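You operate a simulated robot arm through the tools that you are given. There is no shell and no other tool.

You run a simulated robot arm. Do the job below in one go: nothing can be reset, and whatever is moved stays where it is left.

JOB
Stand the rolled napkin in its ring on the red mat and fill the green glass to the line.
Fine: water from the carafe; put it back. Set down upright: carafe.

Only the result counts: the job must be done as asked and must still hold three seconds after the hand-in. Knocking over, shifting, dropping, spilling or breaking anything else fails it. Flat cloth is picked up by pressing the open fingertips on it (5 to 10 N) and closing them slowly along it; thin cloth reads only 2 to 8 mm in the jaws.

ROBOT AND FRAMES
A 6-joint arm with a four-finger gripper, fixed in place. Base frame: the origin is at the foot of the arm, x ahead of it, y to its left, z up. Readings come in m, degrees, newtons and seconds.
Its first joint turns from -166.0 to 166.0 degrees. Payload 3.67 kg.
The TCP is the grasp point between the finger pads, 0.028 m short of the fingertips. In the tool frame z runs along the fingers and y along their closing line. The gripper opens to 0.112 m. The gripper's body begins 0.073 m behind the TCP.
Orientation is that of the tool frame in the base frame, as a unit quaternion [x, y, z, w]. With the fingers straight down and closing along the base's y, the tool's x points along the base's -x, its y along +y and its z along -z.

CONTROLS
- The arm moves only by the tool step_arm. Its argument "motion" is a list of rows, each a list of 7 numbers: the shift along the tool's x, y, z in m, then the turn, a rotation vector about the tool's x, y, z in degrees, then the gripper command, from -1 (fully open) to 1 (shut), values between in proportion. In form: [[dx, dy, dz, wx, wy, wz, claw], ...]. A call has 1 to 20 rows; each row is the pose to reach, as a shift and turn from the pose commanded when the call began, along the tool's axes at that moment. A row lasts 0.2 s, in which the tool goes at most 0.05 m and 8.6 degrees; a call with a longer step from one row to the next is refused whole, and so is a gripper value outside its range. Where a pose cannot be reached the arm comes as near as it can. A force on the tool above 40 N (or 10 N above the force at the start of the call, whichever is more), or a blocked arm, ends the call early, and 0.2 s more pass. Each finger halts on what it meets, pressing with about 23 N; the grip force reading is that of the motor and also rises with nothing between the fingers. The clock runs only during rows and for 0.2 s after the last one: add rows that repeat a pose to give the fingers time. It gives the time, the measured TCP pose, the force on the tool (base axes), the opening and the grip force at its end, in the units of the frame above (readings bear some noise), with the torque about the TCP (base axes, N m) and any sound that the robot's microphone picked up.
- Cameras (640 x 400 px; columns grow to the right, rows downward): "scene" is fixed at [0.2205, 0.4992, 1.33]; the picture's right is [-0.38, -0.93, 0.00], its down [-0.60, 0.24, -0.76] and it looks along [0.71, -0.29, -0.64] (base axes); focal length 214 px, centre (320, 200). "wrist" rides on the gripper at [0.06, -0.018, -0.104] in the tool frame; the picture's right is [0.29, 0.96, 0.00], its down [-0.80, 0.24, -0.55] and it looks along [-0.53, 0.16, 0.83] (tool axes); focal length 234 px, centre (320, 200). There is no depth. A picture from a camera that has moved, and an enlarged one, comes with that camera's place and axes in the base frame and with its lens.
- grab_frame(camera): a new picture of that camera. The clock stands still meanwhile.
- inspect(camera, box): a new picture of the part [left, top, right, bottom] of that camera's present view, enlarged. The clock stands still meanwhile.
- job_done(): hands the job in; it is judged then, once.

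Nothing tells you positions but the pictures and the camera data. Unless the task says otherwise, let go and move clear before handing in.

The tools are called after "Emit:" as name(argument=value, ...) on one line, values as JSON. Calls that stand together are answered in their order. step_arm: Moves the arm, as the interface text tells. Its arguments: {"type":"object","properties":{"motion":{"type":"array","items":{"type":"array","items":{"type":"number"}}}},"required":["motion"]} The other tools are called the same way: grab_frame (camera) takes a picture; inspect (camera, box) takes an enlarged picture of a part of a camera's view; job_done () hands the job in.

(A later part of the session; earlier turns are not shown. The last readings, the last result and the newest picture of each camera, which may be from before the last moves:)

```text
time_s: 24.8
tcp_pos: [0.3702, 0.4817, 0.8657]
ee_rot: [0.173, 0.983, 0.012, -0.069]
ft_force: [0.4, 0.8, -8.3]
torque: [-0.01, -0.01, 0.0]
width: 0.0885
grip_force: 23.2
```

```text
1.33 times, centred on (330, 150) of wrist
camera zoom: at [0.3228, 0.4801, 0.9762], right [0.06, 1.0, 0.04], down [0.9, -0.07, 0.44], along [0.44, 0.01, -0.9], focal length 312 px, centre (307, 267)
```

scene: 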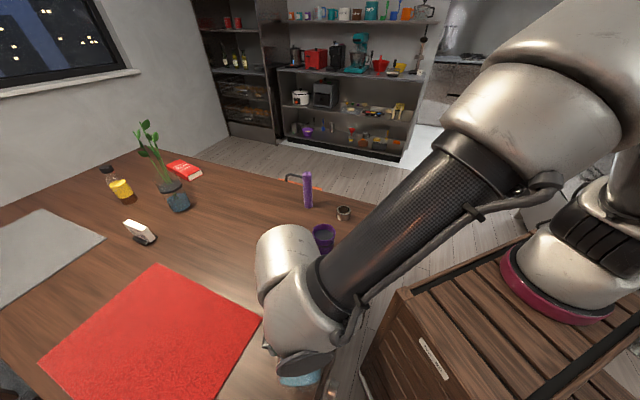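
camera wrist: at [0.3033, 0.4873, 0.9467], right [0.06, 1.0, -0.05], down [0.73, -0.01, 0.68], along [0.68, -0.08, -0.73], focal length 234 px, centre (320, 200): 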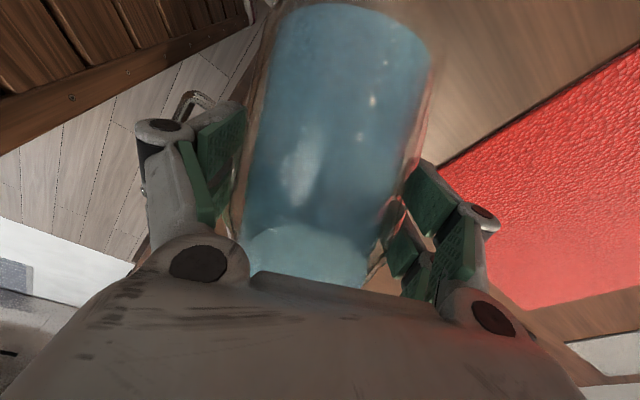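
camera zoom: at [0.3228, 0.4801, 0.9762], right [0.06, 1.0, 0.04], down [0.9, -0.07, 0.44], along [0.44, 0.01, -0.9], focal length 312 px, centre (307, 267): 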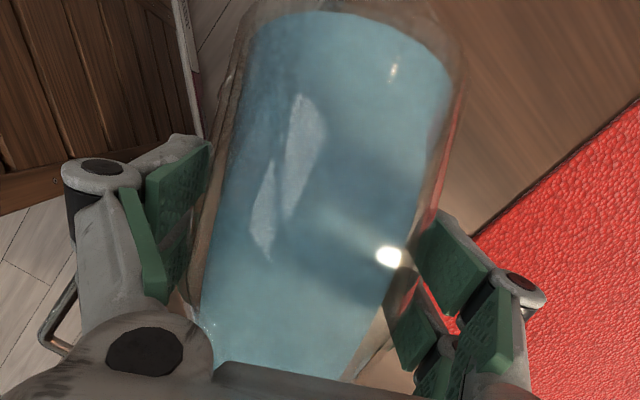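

Emit:
step_arm(motion=[[0.0006, 0, -0.0025, 0, 1, 0, 1], [0.0012, 0, -0.005, 0, 2, 0, 1], [0.0012, 0, -0.005, 0, 2, 0, 1], [0.0012, 0, -0.005, 0, 2, 0, 1]])

Emit:
grab_frame(camera="scene")

```text
time_s: 25.8
tcp_pos: [0.3696, 0.4811, 0.8716]
ee_rot: [0.173, 0.981, 0.015, -0.086]
ft_force: [-0.3, 0.2, -7.1]
torque: [-0.05, -0.02, 0.03]
width: 0.0887
grip_force: 23.1
```

```text
taken
```

scene: 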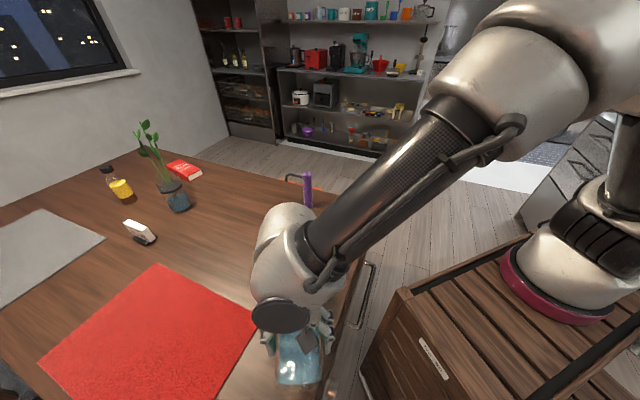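

Emit:
inspect(camera="wrist", box=[200, 0, 460, 300])

Emit:
inspect(camera="scene", box=[250, 290, 350, 400])

```text
1.33 times, centred on (330, 150) of wrist
camera zoom: at [0.3259, 0.4791, 0.983], right [0.06, 1.0, 0.05], down [0.91, -0.07, 0.41], along [0.41, 0.02, -0.91], focal length 312 px, centre (307, 267)
```

zoom: 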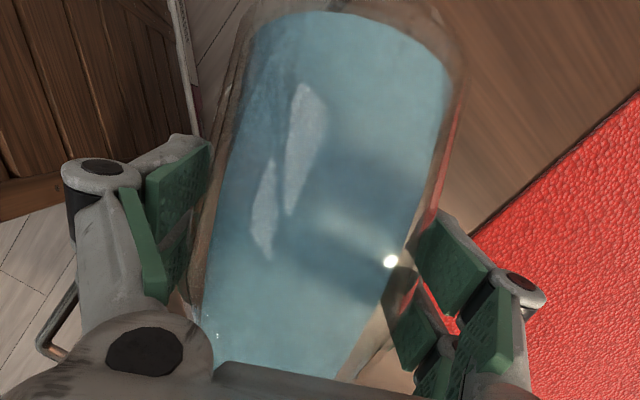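

```text
3.64 times, centred on (300, 345) of scene
camera zoom: at [0.2205, 0.4992, 1.33], right [-0.38, -0.93, 0.0], down [-0.6, 0.24, -0.76], along [0.71, -0.29, -0.64], focal length 780 px, centre (393, -327)
```

zoom: 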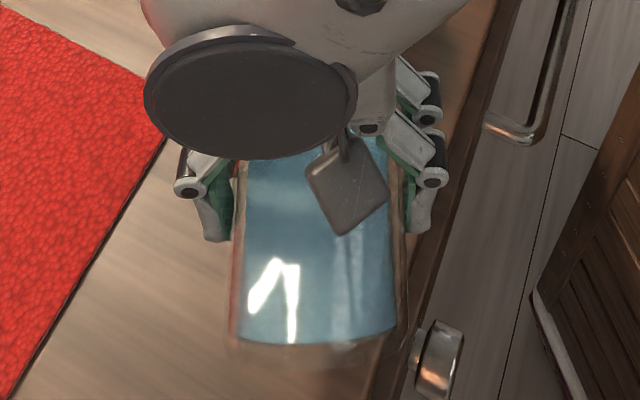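

Emit:
step_arm(motion=[[0, 0, 0, 0, 0, 0, 1], [0, 0, 0, 0, 0, 0, 1]])

Emit:
inspect(camera="wrist", box=[200, 0, 460, 300])

```text
time_s: 26.4
tcp_pos: [0.3704, 0.4812, 0.8699]
ee_rot: [0.172, 0.981, 0.015, -0.086]
ft_force: [0.3, -0.5, -6.4]
torque: [-0.03, 0.01, -0.03]
width: 0.0885
grip_force: 23.1
```

```text
1.33 times, centred on (330, 150) of wrist
camera zoom: at [0.3259, 0.4791, 0.9829], right [0.06, 1.0, 0.05], down [0.91, -0.07, 0.41], along [0.41, 0.02, -0.91], focal length 312 px, centre (307, 267)
```

zoom: 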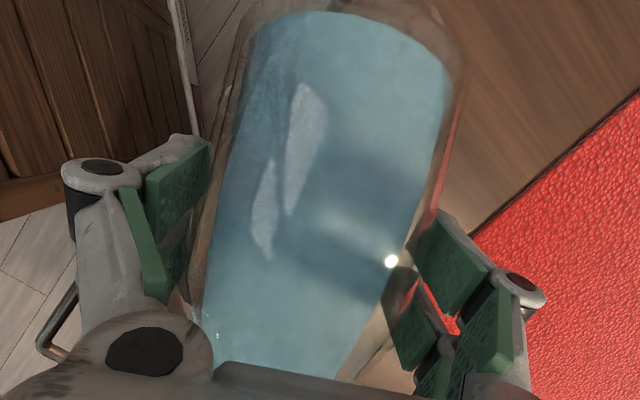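

The weight reading is falling (8.4 → 6.4 N), so it is pouring. I'll tilt back right away and measure.

Emit:
step_arm(motion=[[-0.004, 0, -0.0007, 0, -8.5, 0, 1], [-0.008, 0, -0.0014, 0, -17, 0, 1], [-0.012, 0, -0.002, 0, -22, 0, 1], [-0.012, 0, -0.002, 0, -22, 0, 1]])

Emit:
inspect(camera="wrist", box=[200, 0, 460, 300])

```text
time_s: 27.4
tcp_pos: [0.3799, 0.4765, 0.8704]
ee_rot: [0.172, 0.979, -0.019, 0.104]
ft_force: [0.4, 0.5, -7.6]
torque: [-0.01, 0.02, 0.02]
width: 0.0881
grip_force: 23.4
```

```text
1.33 times, centred on (330, 150) of wrist
camera zoom: at [0.3002, 0.4883, 0.9592], right [0.06, 1.0, -0.06], down [0.71, 0.0, 0.71], along [0.71, -0.09, -0.7], focal length 312 px, centre (307, 267)
```

zoom: 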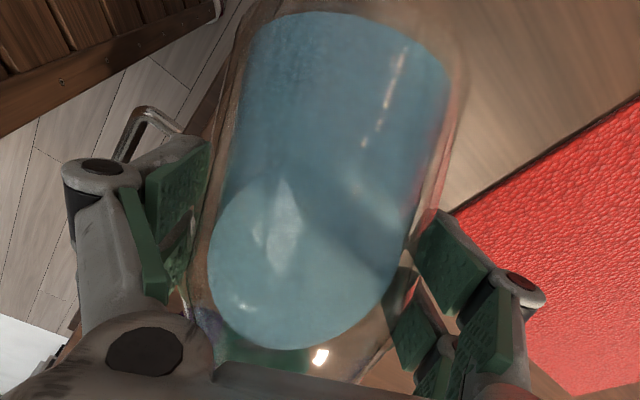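

Emit:
step_arm(motion=[[0, 0, 0, 0, 0, 0, 1]])

Emit:
step_arm(motion=[[0, 0, 0, 0, 0, 0, 1]])

Emit:
step_arm(motion=[[0, 0, 0, 0, 0, 0, 1]])

Emit:
step_arm(motion=[[0, 0, 0, 0, 0, 0, 1]])

Emit:
grab_frame(camera="wrist")

```text
time_s: 27.8
tcp_pos: [0.3818, 0.4779, 0.8705]
ee_rot: [0.172, 0.98, -0.018, 0.103]
ft_force: [0.5, -0.2, -5.8]
torque: [0.01, 0.0, -0.03]
width: 0.0885
grip_force: 22.4
```

```text
time_s: 28.2
tcp_pos: [0.3804, 0.4779, 0.8712]
ee_rot: [0.172, 0.98, -0.018, 0.103]
ft_force: [-0.1, 0.2, -6.8]
torque: [0.03, 0.02, 0.03]
width: 0.0882
grip_force: 23.2
```

```text
time_s: 28.6
tcp_pos: [0.3802, 0.4782, 0.8707]
ee_rot: [0.172, 0.98, -0.018, 0.103]
ft_force: [0.1, -0.5, -6.2]
torque: [0.01, 0.03, 0.03]
width: 0.0884
grip_force: 22.4
```

```text
time_s: 29.0
tcp_pos: [0.3794, 0.4776, 0.8699]
ee_rot: [0.172, 0.98, -0.019, 0.103]
ft_force: [-0.4, 0.2, -7.6]
torque: [-0.02, 0.01, -0.01]
width: 0.0884
grip_force: 23.3
```

```text
taken
camera wrist: at [0.3003, 0.4883, 0.9592], right [0.06, 1.0, -0.06], down [0.71, 0.0, 0.71], along [0.7, -0.09, -0.7], focal length 234 px, centre (320, 200)
```

wrist: 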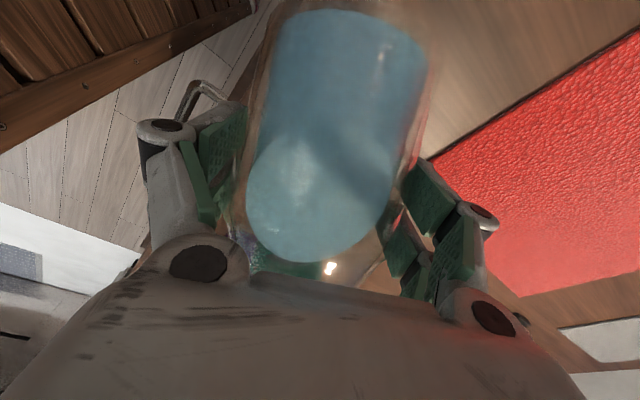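

Average weight dropped by ~1.6 N (≈160 ml), about what the glass should need. I'll raise the carafe, move it away, and look at the glass.

Emit:
step_arm(motion=[[-0.005, 0, -0.0235, 0, -2, 0, 1], [-0.01, 0, -0.047, 0, -4, 0, 1], [-0.015, 0, -0.0704, 0, -6, 0, 1], [-0.02, 0, -0.0939, 0, -8, 0, 1], [-0.025, 0, -0.1174, 0, -10, 0, 1], [-0.025, 0, -0.1174, 0, -14, 0, 1]])

Emit:
grab_frame(camera="wrist")

```text
time_s: 30.4
tcp_pos: [0.3808, 0.4762, 0.9914]
ee_rot: [0.169, 0.96, -0.039, 0.222]
ft_force: [0.3, -0.4, -6.6]
torque: [0.0, 0.02, 0.01]
width: 0.0883
grip_force: 23.0
```

```text
taken
camera wrist: at [0.2824, 0.4942, 1.0571], right [0.08, 0.99, -0.13], down [0.53, 0.06, 0.85], along [0.85, -0.14, -0.52], focal length 234 px, centre (320, 200)
```

wrist: 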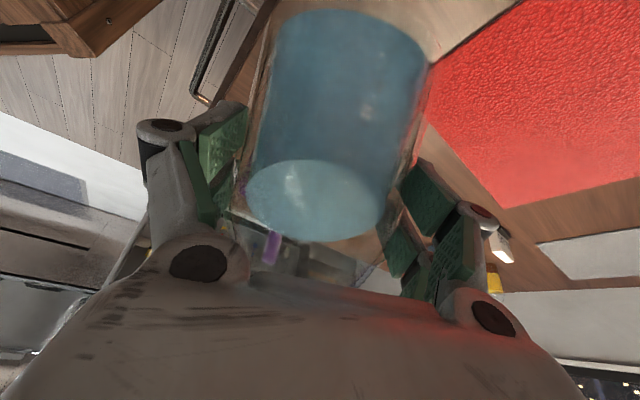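

Emit:
step_arm(motion=[[-0.0253, 0.0146, 0.0123, 0, -1, 0, 1], [-0.0506, 0.0293, 0.0247, 0, -2, 0, 1], [-0.0758, 0.0439, 0.037, 0, -3, 0, 1], [-0.1011, 0.0585, 0.0493, 0, -4, 0, 1], [-0.1264, 0.0732, 0.0617, 0, -5, 0, 1], [-0.1517, 0.0878, 0.074, 0, -6, 0, 1], [-0.177, 0.1024, 0.0863, 0, -7, 0, 1], [-0.2022, 0.117, 0.0986, 0, -8, 0, 1], [-0.2275, 0.1317, 0.111, 0, -9, 0, 1], [-0.2528, 0.1463, 0.1233, 0, -10, 0, 1], [-0.2528, 0.1463, 0.1233, 0, -10, 0, 1]])

Emit:
grab_frame(camera="scene")

Emit:
inspect(camera="scene", box=[276, 250, 332, 310])

Emit:
grab_frame(camera="wrist")

```text
time_s: 32.8
tcp_pos: [0.6944, 0.5181, 0.9898]
ee_rot: [0.165, 0.937, -0.054, 0.304]
ft_force: [-1.1, -0.1, -6.9]
torque: [-0.01, 0.02, 0.03]
width: 0.0884
grip_force: 23.0
```

```text
taken
```

scene: 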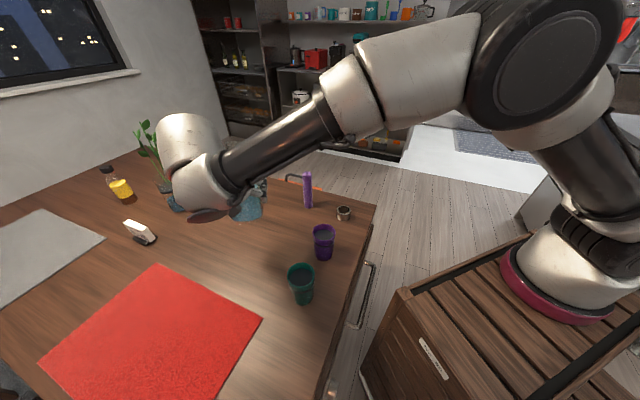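

```text
6.67 times, centred on (304, 280) of scene
camera zoom: at [0.2205, 0.4992, 1.33], right [-0.38, -0.93, 0.0], down [-0.6, 0.24, -0.76], along [0.71, -0.29, -0.64], focal length 1430 px, centre (427, -333)
```

zoom: 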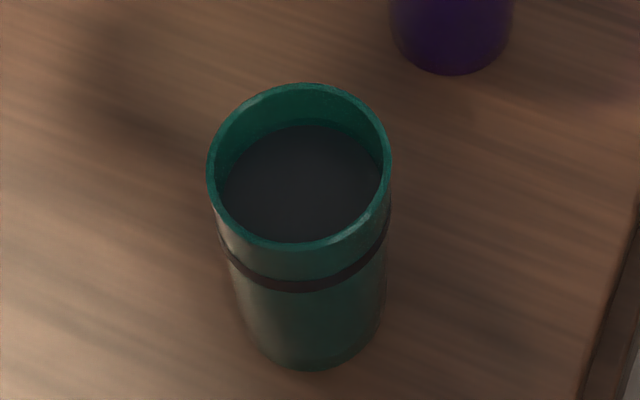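

```text
taken
camera wrist: at [0.5868, 0.5398, 1.0385], right [0.11, 0.98, -0.17], down [0.38, 0.12, 0.92], along [0.92, -0.16, -0.36], focal length 234 px, centre (320, 200)
```

wrist: 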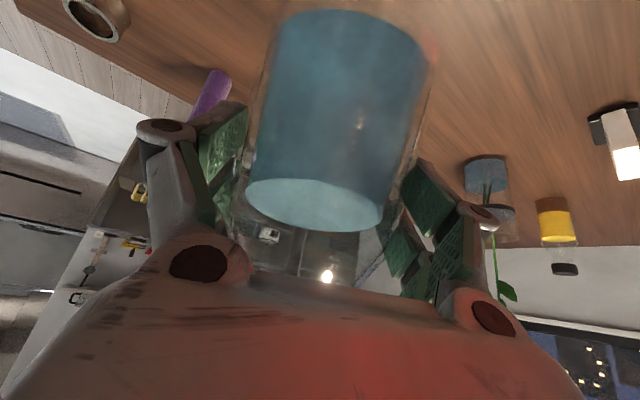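

The glass shows no blue above its line marker and no spill on the table. I'll bring the carafe upright to read its remaining water level accurately.

Emit:
step_arm(motion=[[0, 0, 0, 0, -6, 0, 1], [0, 0, 0, 0, -12, 0, 1], [0, 0, 0, 0, -18, 0, 1], [0, 0, 0, 0, -24, 0, 1], [0, 0, 0, 0, -24, 0, 1]])

Emit:
inspect(camera="wrist", box=[220, 0, 420, 280])

Emit:
inspect(camera="scene", box=[270, 240, 340, 320])

Emit:
grab_frame(camera="scene")

```text
time_s: 34.0
tcp_pos: [0.6944, 0.5189, 0.9905]
ee_rot: [0.15, 0.853, -0.086, 0.492]
ft_force: [0.5, -0.3, -7.9]
torque: [0.03, 0.06, 0.02]
width: 0.0884
grip_force: 22.7
```

```text
1.43 times, centred on (320, 140) of wrist
camera zoom: at [0.577, 0.5434, 0.9897], right [0.19, 0.95, -0.25], down [0.0, 0.25, 0.97], along [0.98, -0.19, 0.04], focal length 334 px, centre (320, 286)
```

zoom: 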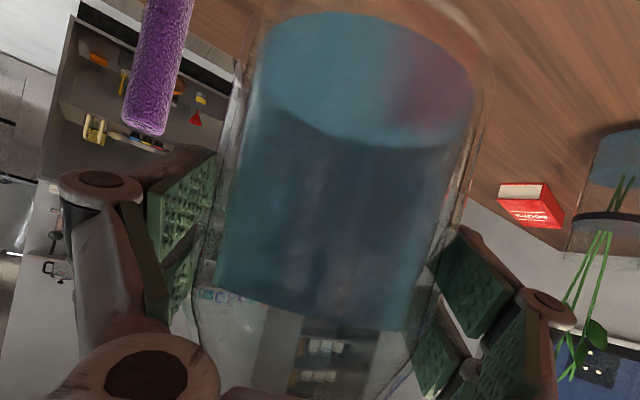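

```text
5.00 times, centred on (305, 280) of scene
camera zoom: at [0.2205, 0.4992, 1.33], right [-0.38, -0.93, 0.0], down [-0.6, 0.24, -0.76], along [0.71, -0.29, -0.64], focal length 1072 px, centre (395, -200)
```

zoom: 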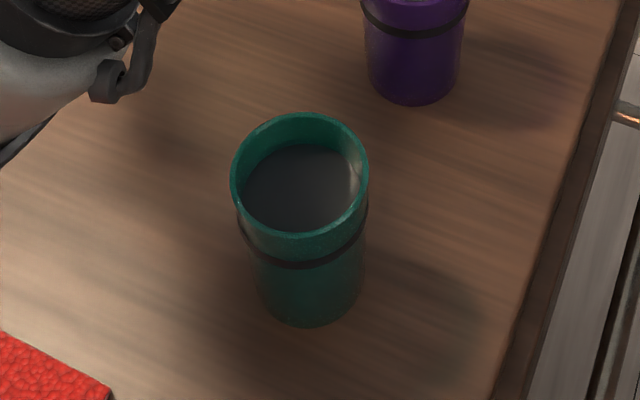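

```text
taken
```

scene: 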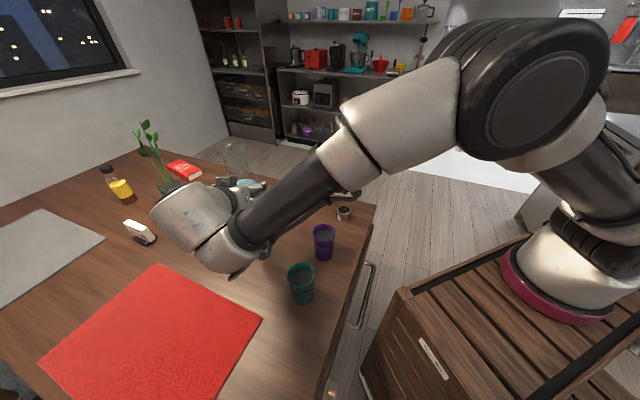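

Level drop in the carafe (≈39 mm) and weight both say ≈150 ml went in, with no blue over the line marker and no spill. I'll set the carafe back on its original spot, slowly at the end, before checking the glass closely.

Emit:
step_arm(motion=[[0.0217, 0, 0.0125, 0, 0, 0, 1], [0.0433, 0, 0.025, 0, 0, 0, 1], [0.065, 0, 0.0375, 0, 0, 0, 1], [0.0866, 0, 0.05, 0, 0, 0, 1], [0.1083, 0, 0.0625, 0, 0, 0, 1], [0.1256, 0, 0.0725, 0, 0, 0, 1], [0.1342, 0, 0.0775, 0, 0, 0, 1], [0.1342, 0, 0.0775, 0, 0, 0, 1]])

Emit:
grab_frame(camera="wrist")

Emit:
inspect(camera="scene", box=[190, 190, 350, 310])

```text
time_s: 35.8
tcp_pos: [0.6956, 0.519, 0.836]
ee_rot: [0.15, 0.853, -0.086, 0.492]
ft_force: [0.8, 1.2, -6.3]
torque: [0.03, 0.03, 0.0]
width: 0.0883
grip_force: 22.8
```

```text
taken
camera wrist: at [0.5773, 0.5435, 0.8347], right [0.19, 0.95, -0.25], down [0.01, 0.25, 0.97], along [0.98, -0.19, 0.04], focal length 234 px, centre (320, 200)
```

wrist: 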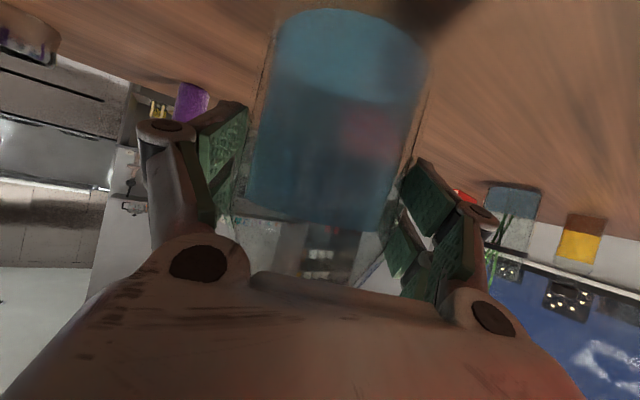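

```text
3.33 times, centred on (270, 250) of scene
camera zoom: at [0.2205, 0.4992, 1.33], right [-0.38, -0.93, 0.0], down [-0.6, 0.24, -0.76], along [0.71, -0.29, -0.64], focal length 715 px, centre (487, 33)
```

zoom: 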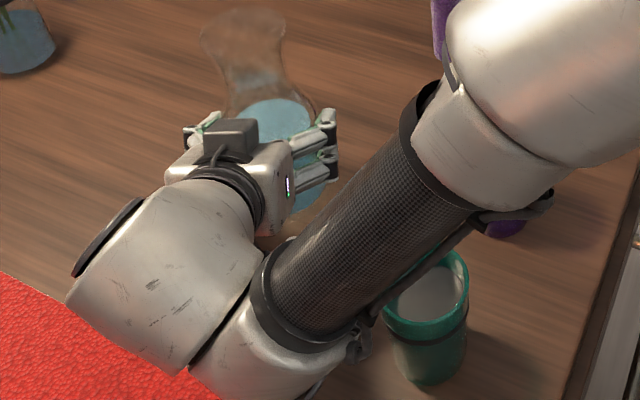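

Emit:
step_arm(motion=[[0.0022, 0, 0.00125, 0, 0, 0, 1], [0.0043, 0, 0.0025, 0, 0, 0, 1], [0.0065, 0, 0.00375, 0, 0, 0, 1], [0.0082, 0, 0.00475, 0, 0, 0, 1], [0.0087, 0, 0.005, 0, 0, 0, 1], [0.0087, 0, 0.005, 0, 0, 0, 1]])

Emit:
step_arm(motion=[[0.0009, 0, 0.0005, 0, 0, 0, 1], [0.0009, 0, 0.0005, 0, 0, 0, 1]])

Emit:
step_arm(motion=[[0.0009, 0, 0.0005, 0, 0, 0, 1], [0.0009, 0, 0.0005, 0, 0, 0, 1]])

```text
time_s: 37.2
tcp_pos: [0.6948, 0.5192, 0.826]
ee_rot: [0.149, 0.853, -0.086, 0.493]
ft_force: [-0.5, -0.4, -7.0]
torque: [0.0, 0.05, 0.01]
width: 0.0883
grip_force: 23.3
```

```text
time_s: 37.8
tcp_pos: [0.6956, 0.521, 0.824]
ee_rot: [0.15, 0.853, -0.086, 0.492]
ft_force: [0.3, 0.2, -6.8]
torque: [0.0, 0.02, 0.0]
width: 0.0884
grip_force: 23.0
```

```text
time_s: 38.4
tcp_pos: [0.6953, 0.5193, 0.8253]
ee_rot: [0.15, 0.853, -0.085, 0.492]
ft_force: [-0.8, -0.2, 3.3]
torque: [-0.53, 0.02, -0.02]
width: 0.0884
grip_force: 22.7
```

Emit:
step_arm(motion=[[0.0004, 0, 0.0002, 0, 0, 0, 1], [0.0004, 0, 0.0002, 0, 0, 0, 1]])

Emit:
inspect(camera="scene", box=[215, 185, 295, 265])

```text
time_s: 39.0
tcp_pos: [0.6935, 0.5193, 0.8244]
ee_rot: [0.15, 0.853, -0.086, 0.493]
ft_force: [1.9, 2.2, 8.1]
torque: [-0.67, -0.2, 0.15]
width: 0.0884
grip_force: 23.2
```

```text
5.00 times, centred on (255, 225) of scene
camera zoom: at [0.2205, 0.4992, 1.33], right [-0.38, -0.93, 0.0], down [-0.6, 0.24, -0.76], along [0.71, -0.29, -0.64], focal length 1072 px, centre (645, 75)
```

zoom: 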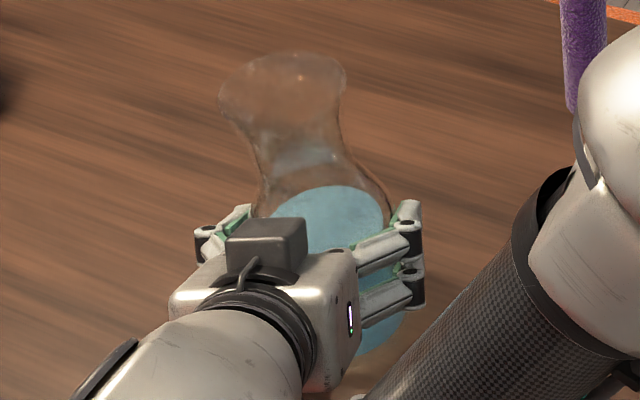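

The carafe is on the table; now I'll release it gently.

Emit:
step_arm(motion=[[0, 0, 0, 0, 0, 0, -0.5], [0, 0, 0, 0, 0, 0, -0.58], [0, 0, 0, 0, 0, 0, -0.6], [0, 0, 0, 0, 0, 0, -0.62], [0, 0, 0, 0, 0, 0, -0.66], [0, 0, 0, 0, 0, 0, -0.75], [0, 0, 0, 0, 0, 0, -0.9], [0, 0, 0, 0, 0, 0, -1], [0, 0, 0, 0, 0, 0, -1]])

Emit:
grab_frame(camera="wrist")

```text
time_s: 41.0
tcp_pos: [0.6947, 0.5182, 0.8241]
ee_rot: [0.15, 0.853, -0.087, 0.492]
ft_force: [-0.2, 0.0, -0.8]
torque: [-0.03, 0.03, 0.01]
width: 0.112
grip_force: 0.0
```

```text
taken
camera wrist: at [0.5772, 0.5433, 0.8227], right [0.19, 0.95, -0.25], down [0.01, 0.25, 0.97], along [0.98, -0.19, 0.04], focal length 234 px, centre (320, 200)
```

wrist: 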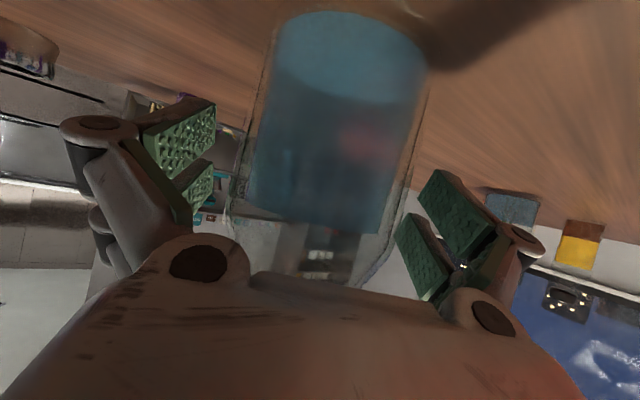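

Released cleanly. I'll back straight out to the earlier viewpoint and compare the carafe level from the identical pose.

Emit:
step_arm(motion=[[0, 0, -0.015, 0, 0, 0, -1], [0, 0, -0.035, 0, 0, 0, -1], [0, 0, -0.06, 0, 0, 0, -1], [0, 0, -0.085, 0, 0, 0, -1], [0, -0.001, -0.11, 0, 0, 0, -1], [0, -0.002, -0.135, 0, 0, 0, -1], [0, -0.002, -0.156, 0, 0, 0, -1], [0, -0.002, -0.156, 0, 0, 0, -1]])

Emit:
inspect(camera="wrist", box=[270, 140, 350, 240])

Emit:
inspect(camera="wrist", box=[250, 0, 410, 250])

Emit:
inspect(camera="scene", box=[230, 190, 280, 265])

```text
time_s: 42.8
tcp_pos: [0.5678, 0.5624, 0.9006]
ee_rot: [0.15, 0.853, -0.086, 0.492]
ft_force: [-0.6, -0.1, -0.6]
torque: [-0.01, 0.0, 0.0]
width: 0.1122
grip_force: 0.1
```

```text
4.00 times, centred on (310, 190) of wrist
camera zoom: at [0.4492, 0.5873, 0.9008], right [0.19, 0.95, -0.25], down [0.01, 0.25, 0.97], along [0.98, -0.19, 0.04], focal length 937 px, centre (360, 240)
```

zoom: 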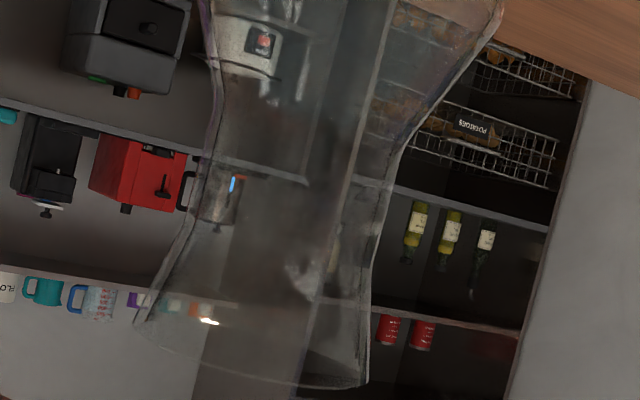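

```text
1.60 times, centred on (330, 125) of wrist
camera zoom: at [0.4492, 0.5873, 0.9008], right [0.19, 0.95, -0.25], down [0.01, 0.25, 0.97], along [0.98, -0.19, 0.04], focal length 375 px, centre (304, 320)
```

zoom: 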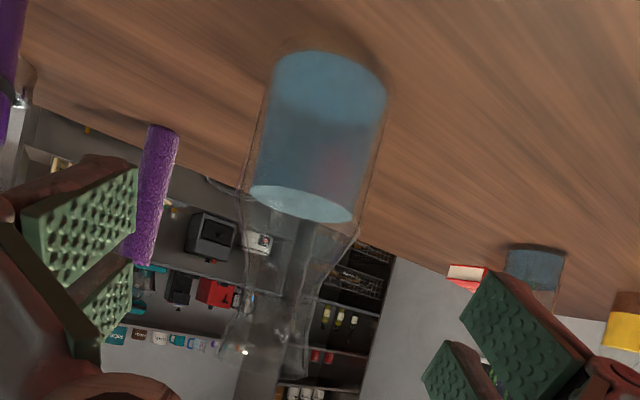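

```text
5.33 times, centred on (255, 228) of scene
camera zoom: at [0.2205, 0.4992, 1.33], right [-0.38, -0.93, 0.0], down [-0.6, 0.24, -0.76], along [0.71, -0.29, -0.64], focal length 1144 px, centre (667, 53)
```

zoom: 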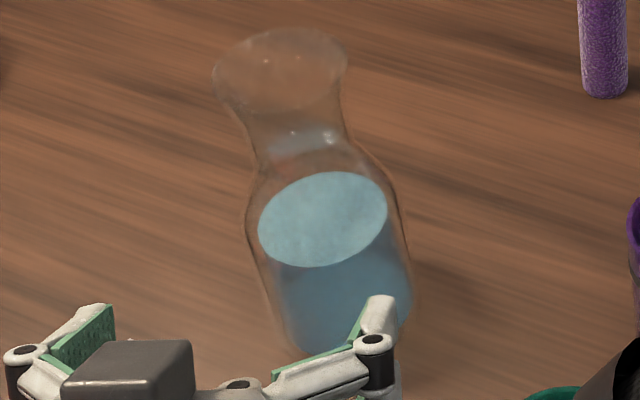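

The carafe is back on its spot upright, about 37 mm lower in level (≈150 ml poured). Now I'll bring the camera over the green glass, tool vertical, for a close look.

Emit:
step_arm(motion=[[-0.0095, -0.0178, -0.0085, 0, 7.5, 0, -1], [-0.0191, -0.0356, -0.0169, 0, 15, 0, -1], [-0.0287, -0.0534, -0.0254, 0, 22.5, 0, -1], [-0.0382, -0.0712, -0.0339, 0, 30, 0, -1], [-0.0478, -0.0889, -0.0423, 0, 37.5, 0, -1], [-0.0573, -0.1067, -0.0508, 0, 45, 0, -1], [-0.0669, -0.1245, -0.0592, 0, 52.5, 0, -1], [-0.0764, -0.1423, -0.0677, 0, 60, 0, -1], [-0.0764, -0.1423, -0.0677, 0, 60, 0, -1]])

Emit:
grab_frame(camera="wrist")

Emit:
grab_frame(camera="scene")

```text
time_s: 44.8
tcp_pos: [0.5009, 0.4364, 1.0008]
ee_rot: [0.173, 0.985, 0.0, -0.001]
ft_force: [-0.1, -0.4, 0.3]
torque: [-0.03, 0.01, 0.03]
width: 0.1122
grip_force: 0.0
```

```text
taken
camera wrist: at [0.4381, 0.4396, 1.1047], right [0.06, 1.0, 0.0], down [0.83, -0.05, 0.55], along [0.55, -0.03, -0.83], focal length 234 px, centre (320, 200)
```

wrist: 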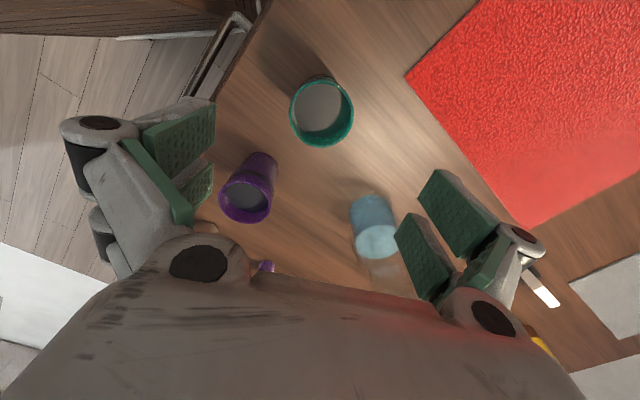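

```text
taken
```

scene: 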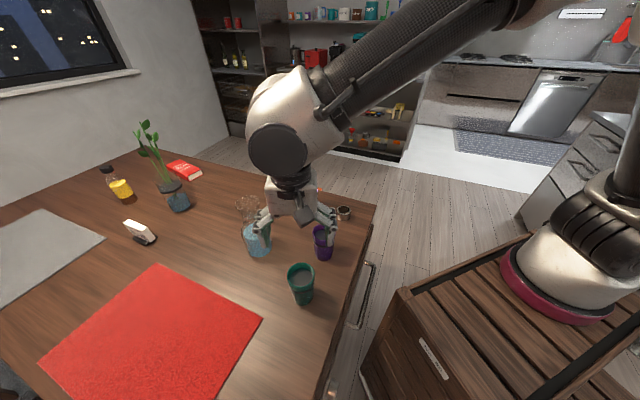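

Emit:
inspect(camera="wrist", box=[280, 70, 364, 154])

Emit:
inspect(camera="scene", box=[283, 255, 323, 310])

Emit:
inspect(camera="wrist", box=[210, 140, 290, 230])

```text
4.76 times, centred on (322, 112) of wrist
camera zoom: at [0.4381, 0.4396, 1.1047], right [0.06, 1.0, 0.0], down [0.83, -0.05, 0.55], along [0.55, -0.03, -0.83], focal length 1115 px, centre (310, 619)
```

zoom: 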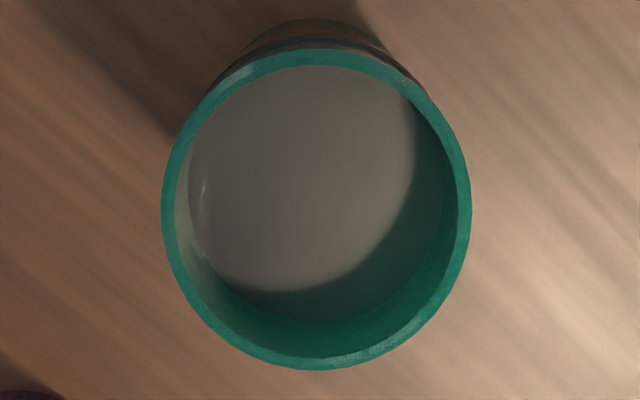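

```text
7.27 times, centred on (303, 282) of scene
camera zoom: at [0.2205, 0.4992, 1.33], right [-0.38, -0.93, 0.0], down [-0.6, 0.24, -0.76], along [0.71, -0.29, -0.64], focal length 1560 px, centre (444, -400)
```

zoom: 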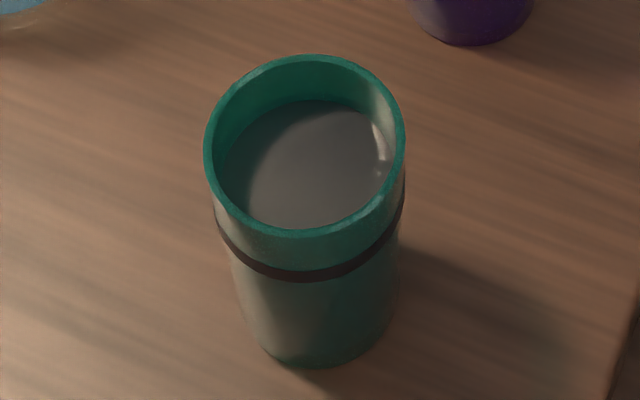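

```text
4.44 times, centred on (250, 185) of wrist
camera zoom: at [0.4381, 0.4396, 1.1047], right [0.06, 1.0, 0.0], down [0.83, -0.05, 0.55], along [0.55, -0.03, -0.83], focal length 1041 px, centre (631, 267)
```

zoom: 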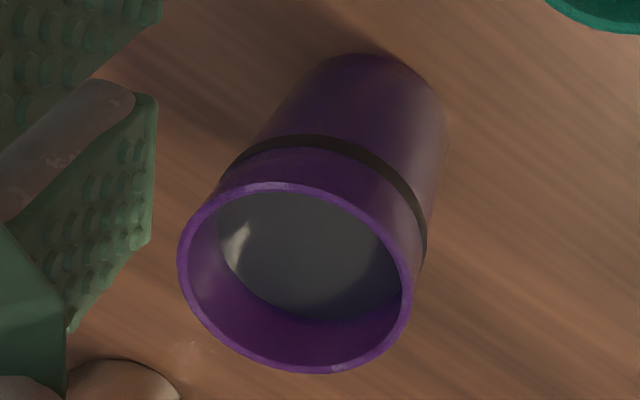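

No blue and no puddle; everything is still in place. Since the line marker hides the level, I'll grip the glass lightly from above, lift it 1–2 cm and tilt it a little to see at which angle water shows, then set it back exactly.

Emit:
step_arm(motion=[[0.0019, -0.0005, 0.03, 0, 0, 0, -1], [0.0019, -0.0005, 0.06, 0, 0, 0, -1], [0.0019, -0.0005, 0.09, 0, 0, 0, -1], [0.0019, -0.0005, 0.115, 0, 0, 0, -1], [0.0019, -0.0005, 0.14, 0, 0, 0, -1], [0.0019, -0.0005, 0.16, 0, 0, 0, -1], [0.0019, -0.0005, 0.18, 0, 0, 0, -1], [0.0019, -0.0005, 0.1958, 0, 0, 0, -1], [0.0019, -0.0005, 0.1958, 0, 0, 0, -1]])

Emit:
grab_frame(camera="wrist")

Emit:
inspect(camera="scene", box=[240, 210, 360, 320])

```text
time_s: 46.8
tcp_pos: [0.4982, 0.4366, 0.8067]
ee_rot: [0.172, 0.985, 0.0, 0.0]
ft_force: [0.3, -0.5, -0.5]
torque: [-0.02, -0.02, 0.0]
width: 0.112
grip_force: 0.1
```

```text
taken
camera wrist: at [0.4362, 0.4405, 0.9084], right [0.06, 1.0, 0.0], down [0.83, -0.05, 0.55], along [0.55, -0.03, -0.83], focal length 234 px, centre (320, 200)
```

wrist: 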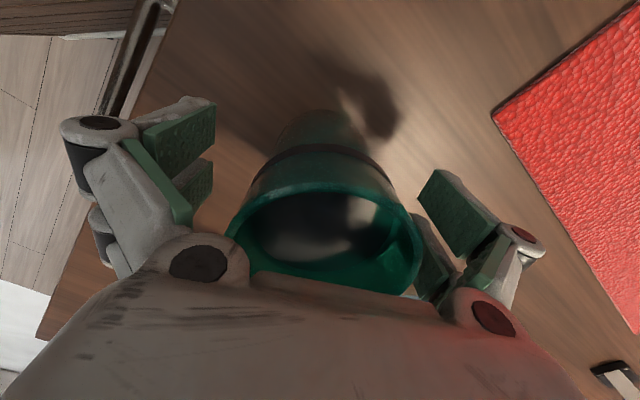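

```text
3.64 times, centred on (300, 265) of scene
camera zoom: at [0.2205, 0.4992, 1.33], right [-0.38, -0.93, 0.0], down [-0.6, 0.24, -0.76], along [0.71, -0.29, -0.64], focal length 780 px, centre (393, -36)
```

zoom: 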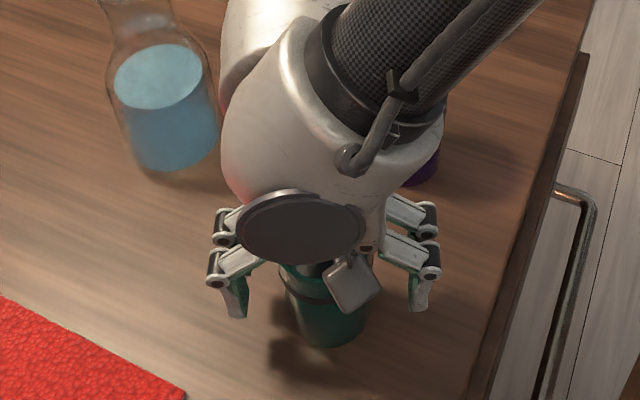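

Emit:
step_arm(motion=[[0, 0, 0, 0, 0, 0, -0.7], [0, 0, 0, 0, 0, 0, -0.4], [0, 0, 0, 0, 0, 0, -0.2], [0, 0, 0, 0, 0, 0, -0.15], [0, 0, 0, 0, 0, 0, -0.1], [0, 0, 0, 0, 0, 0, -0.05], [0, 0, 0, 0, 0, 0, 0.1], [0, 0, 0, 0, 0, 0, 1], [0, 0, 0, 0, 0, 0, 1], [0, 0, 0, 0, 0, 0, 1]])

Emit:
inspect(camera="wrist", box=[200, 90, 440, 310])

```text
time_s: 49.0
tcp_pos: [0.4982, 0.4374, 0.8059]
ee_rot: [0.173, 0.985, 0.001, 0.0]
ft_force: [1.9, 3.1, 9.6]
torque: [-0.12, 0.0, -0.05]
width: 0.0667
grip_force: 23.0
```

```text
1.82 times, centred on (320, 200) of wrist
camera zoom: at [0.4362, 0.4406, 0.9089], right [0.06, 1.0, 0.0], down [0.83, -0.05, 0.55], along [0.55, -0.03, -0.83], focal length 426 px, centre (320, 200)
```

zoom: 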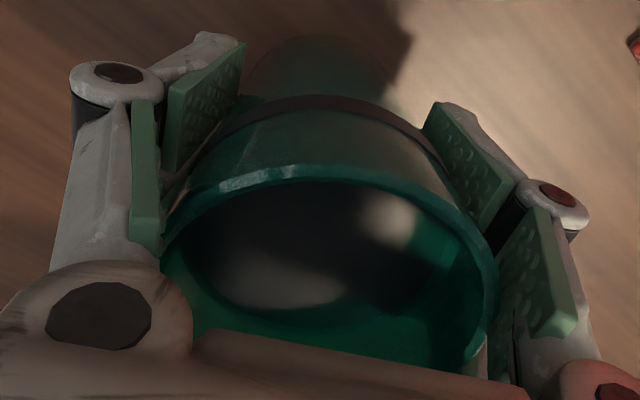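

The glass is held at its band (width 0.067). I'll lift it 1.5 cm and look into it.

Emit:
step_arm(motion=[[0, 0, -0.002, 0, 0, 0, 1], [0, 0, -0.006, 0, 0, 0, 1], [0, 0, -0.011, 0, 0, 0, 1], [0, 0, -0.016, 0, 0, 0, 1], [0, 0, -0.016, 0, 0, 0, 1]])

Emit:
inspect(camera="wrist", box=[200, 90, 440, 310])

Emit:
inspect(camera="scene", box=[240, 210, 360, 320])

```text
time_s: 50.2
tcp_pos: [0.4976, 0.436, 0.8209]
ee_rot: [0.173, 0.985, -0.001, 0.001]
ft_force: [-0.1, -0.8, -2.5]
torque: [-0.02, -0.01, 0.0]
width: 0.0662
grip_force: 23.1
```

```text
1.82 times, centred on (320, 200) of wrist
camera zoom: at [0.4361, 0.4404, 0.9246], right [0.06, 1.0, 0.0], down [0.83, -0.05, 0.55], along [0.55, -0.03, -0.83], focal length 426 px, centre (320, 200)
```

zoom: 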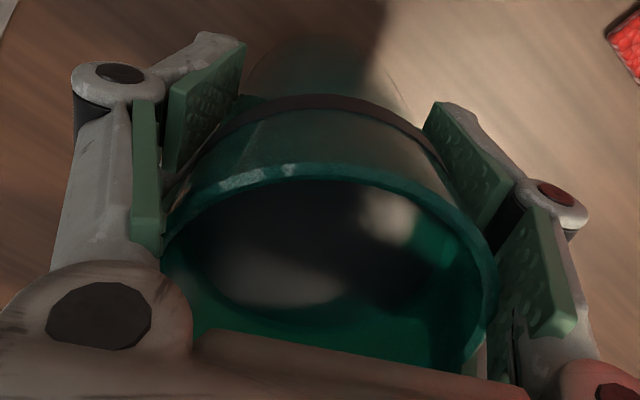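

```text
3.64 times, centred on (300, 265) of scene
camera zoom: at [0.2205, 0.4992, 1.33], right [-0.38, -0.93, 0.0], down [-0.6, 0.24, -0.76], along [0.71, -0.29, -0.64], focal length 780 px, centre (393, -36)
```

zoom: 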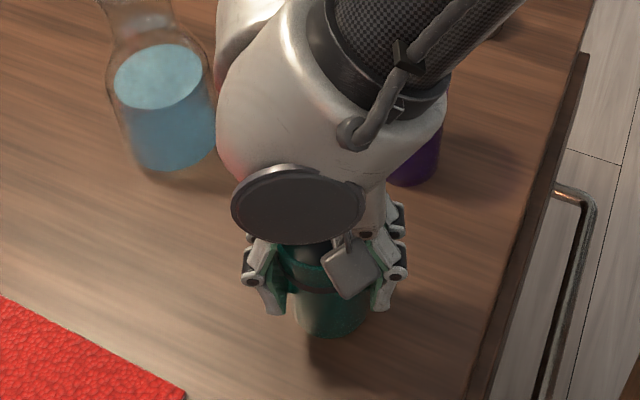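

The glass (≈0.25 kg with water) is held steadily. I'll tilt it sideways in small steps and watch the low edge of the marker disc for water.

Emit:
step_arm(motion=[[0, 0, 0, 2.5, 0, 0, 1], [0, 0, 0, 5, 0, 0, 1], [0, 0, 0, 5, 0, 0, 1]])

Emit:
inspect(camera="wrist", box=[250, 175, 400, 295])

Emit:
step_arm(motion=[[0, 0, 0, 2, 0, 0, 1], [0, 0, 0, 4, 0, 0, 1], [0, 0, 0, 4, 0, 0, 1]])

Emit:
inspect(camera="wrist", box=[250, 175, 400, 295])

```text
time_s: 51.0
tcp_pos: [0.4968, 0.4361, 0.8216]
ee_rot: [0.172, 0.984, -0.043, -0.008]
ft_force: [0.1, 0.7, -2.7]
torque: [-0.05, 0.0, -0.02]
width: 0.0661
grip_force: 24.0
```

```text
3.33 times, centred on (325, 235) of wrist
camera zoom: at [0.4394, 0.4491, 0.9259], right [0.05, 0.99, -0.08], down [0.85, 0.0, 0.53], along [0.53, -0.1, -0.84], focal length 781 px, centre (303, 83)
```

zoom: 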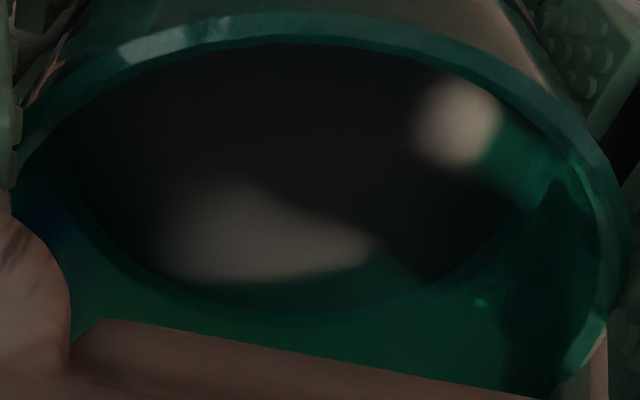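

```text
time_s: 51.8
tcp_pos: [0.4976, 0.4362, 0.8211]
ee_rot: [0.173, 0.982, -0.077, -0.013]
ft_force: [0.5, 0.6, -1.7]
torque: [0.02, 0.03, 0.03]
width: 0.0653
grip_force: 22.4
```

```text
3.33 times, centred on (325, 235) of wrist
camera zoom: at [0.4419, 0.4558, 0.9264], right [0.05, 0.99, -0.15], down [0.86, 0.03, 0.51], along [0.51, -0.16, -0.85], focal length 781 px, centre (303, 83)
```

zoom: 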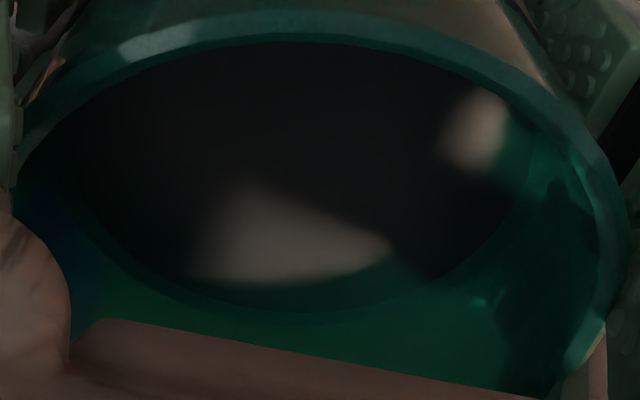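

Emit:
step_arm(motion=[[0, 0, 0, 2, 0, 0, 1], [0, 0, 0, 4, 0, 0, 1], [0, 0, 0, 4, 0, 0, 1]])

Emit:
inspect(camera="wrist", box=[250, 175, 400, 295])

Emit:
inspect(camera="wrist", box=[200, 90, 440, 310])

```text
time_s: 52.6
tcp_pos: [0.4982, 0.4372, 0.8218]
ee_rot: [0.172, 0.979, -0.111, -0.02]
ft_force: [0.5, -0.2, -3.1]
torque: [0.02, -0.01, 0.03]
width: 0.0651
grip_force: 23.4
```

```text
3.33 times, centred on (325, 235) of wrist
camera zoom: at [0.4446, 0.4629, 0.926], right [0.05, 0.98, -0.22], down [0.87, 0.07, 0.49], along [0.49, -0.21, -0.85], focal length 781 px, centre (303, 83)
```

zoom: 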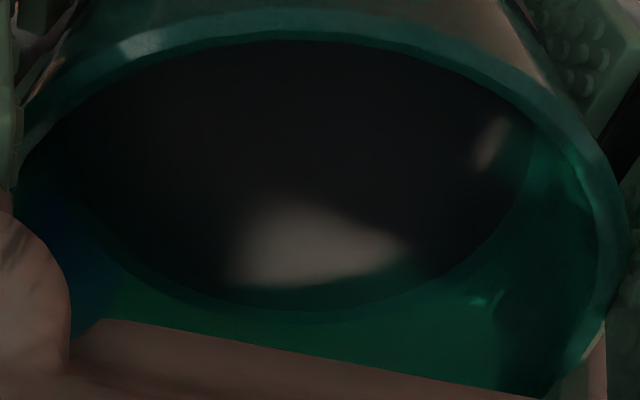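

```text
1.82 times, centred on (320, 200) of wrist
camera zoom: at [0.4446, 0.4629, 0.926], right [0.05, 0.98, -0.22], down [0.87, 0.07, 0.49], along [0.49, -0.21, -0.85], focal length 426 px, centre (320, 200)
```

zoom: 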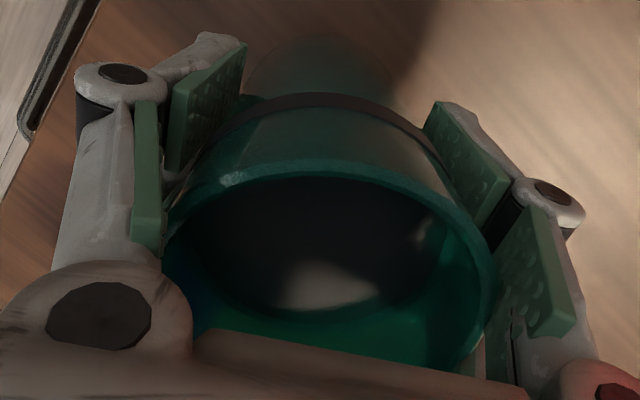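

Emit:
step_arm(motion=[[0, 0, 0, 2, 0, 0, 1], [0, 0, 0, 4, 0, 0, 1], [0, 0, 0, 4, 0, 0, 1]])

Emit:
inspect(camera="wrist", box=[250, 175, 400, 295])

Emit:
step_arm(motion=[[0, 0, 0, 2, 0, 0, 1], [0, 0, 0, 4, 0, 0, 1], [0, 0, 0, 4, 0, 0, 1]])

Emit:
inspect(camera="wrist", box=[250, 175, 400, 295])

```text
time_s: 53.4
tcp_pos: [0.4976, 0.4368, 0.8213]
ee_rot: [0.172, 0.974, -0.146, -0.026]
ft_force: [0.5, 0.1, -2.1]
torque: [0.02, -0.01, -0.02]
width: 0.0651
grip_force: 22.9
```

```text
3.33 times, centred on (325, 235) of wrist
camera zoom: at [0.4471, 0.4699, 0.9254], right [0.04, 0.96, -0.28], down [0.88, 0.1, 0.46], along [0.47, -0.27, -0.84], focal length 781 px, centre (303, 83)
```

zoom: 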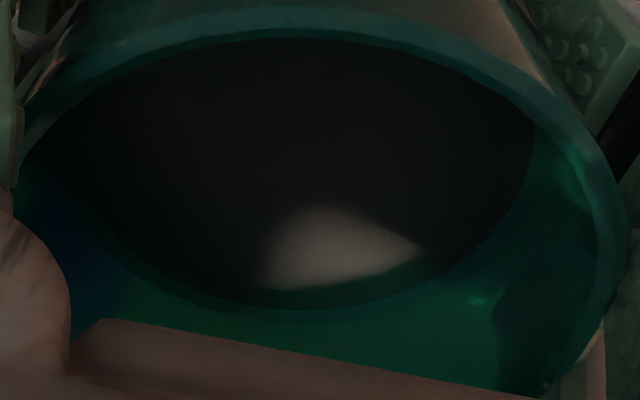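

```text
time_s: 54.2
tcp_pos: [0.4977, 0.4377, 0.8214]
ee_rot: [0.17, 0.968, -0.18, -0.032]
ft_force: [-0.3, 0.1, -3.6]
torque: [0.02, -0.02, -0.01]
width: 0.0645
grip_force: 22.9
```

```text
3.33 times, centred on (325, 235) of wrist
camera zoom: at [0.4496, 0.4765, 0.9242], right [0.03, 0.94, -0.34], down [0.89, 0.13, 0.43], along [0.45, -0.32, -0.83], focal length 781 px, centre (303, 83)
```

zoom: 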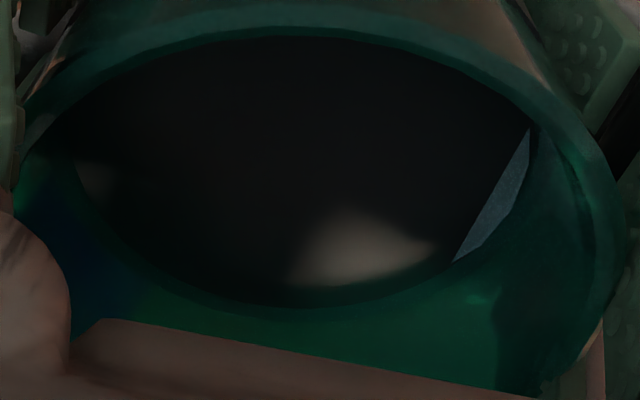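

At 21° a blue sliver appears at the low edge of the marker (none at 17°), which puts the level about 10 mm below the marker's top, ≈5–6 mm short of the line's centre (≈14 ml). I'll set the glass back upright in place, then top it up.

Emit:
step_arm(motion=[[0, 0, 0, -5, 0, 0, 1], [0, 0, 0, -10, 0, 0, 1], [0, 0, 0, -15, 0, 0, 1], [0, 0, 0, -19, 0, 0, 1], [0, 0, 0, -21, 0, 0, 1], [0, 0, 0, -21, 0, 0, 1]])

Emit:
grab_frame(camera="wrist")

Emit:
inspect(camera="scene", box=[270, 240, 350, 320])

```text
time_s: 55.6
tcp_pos: [0.4975, 0.437, 0.8218]
ee_rot: [0.173, 0.985, 0.002, 0.001]
ft_force: [0.5, -1.4, -1.9]
torque: [0.01, -0.01, -0.03]
width: 0.0628
grip_force: 23.2
```

```text
taken
camera wrist: at [0.4365, 0.4402, 0.9246], right [0.06, 1.0, 0.0], down [0.83, -0.05, 0.55], along [0.55, -0.03, -0.83], focal length 234 px, centre (320, 200)
```

wrist: 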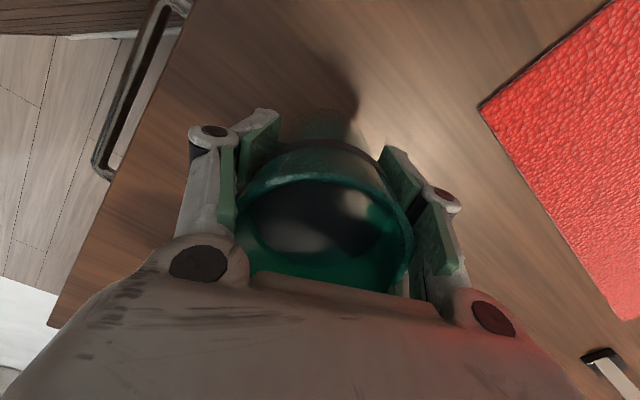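

```text
5.00 times, centred on (310, 280) of scene
camera zoom: at [0.2205, 0.4992, 1.33], right [-0.38, -0.93, 0.0], down [-0.6, 0.24, -0.76], along [0.71, -0.29, -0.64], focal length 1072 px, centre (370, -200)
```

zoom: 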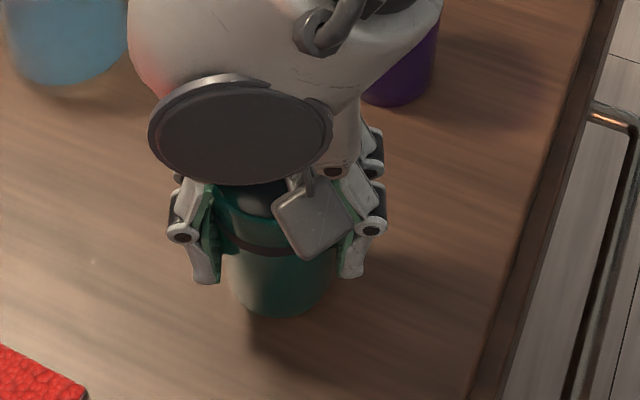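

Emit:
inspect(camera="wrist", box=[200, 90, 440, 310])

Emit:
step_arm(motion=[[0, 0, 0, 0, 0, 0, 1]])

```text
1.82 times, centred on (320, 200) of wrist
camera zoom: at [0.4365, 0.4402, 0.9246], right [0.06, 1.0, 0.0], down [0.83, -0.05, 0.55], along [0.55, -0.03, -0.83], focal length 426 px, centre (320, 200)
```

zoom: 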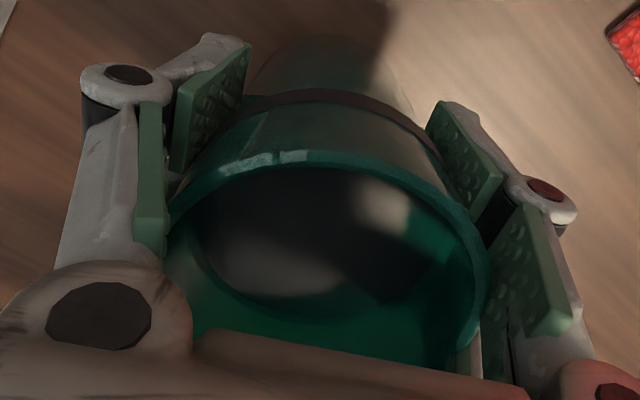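

```text
time_s: 56.0
tcp_pos: [0.4972, 0.4361, 0.8212]
ee_rot: [0.173, 0.985, 0.0, 0.0]
ft_force: [0.4, 0.6, -3.0]
torque: [-0.01, 0.01, -0.03]
width: 0.0626
grip_force: 22.9
```

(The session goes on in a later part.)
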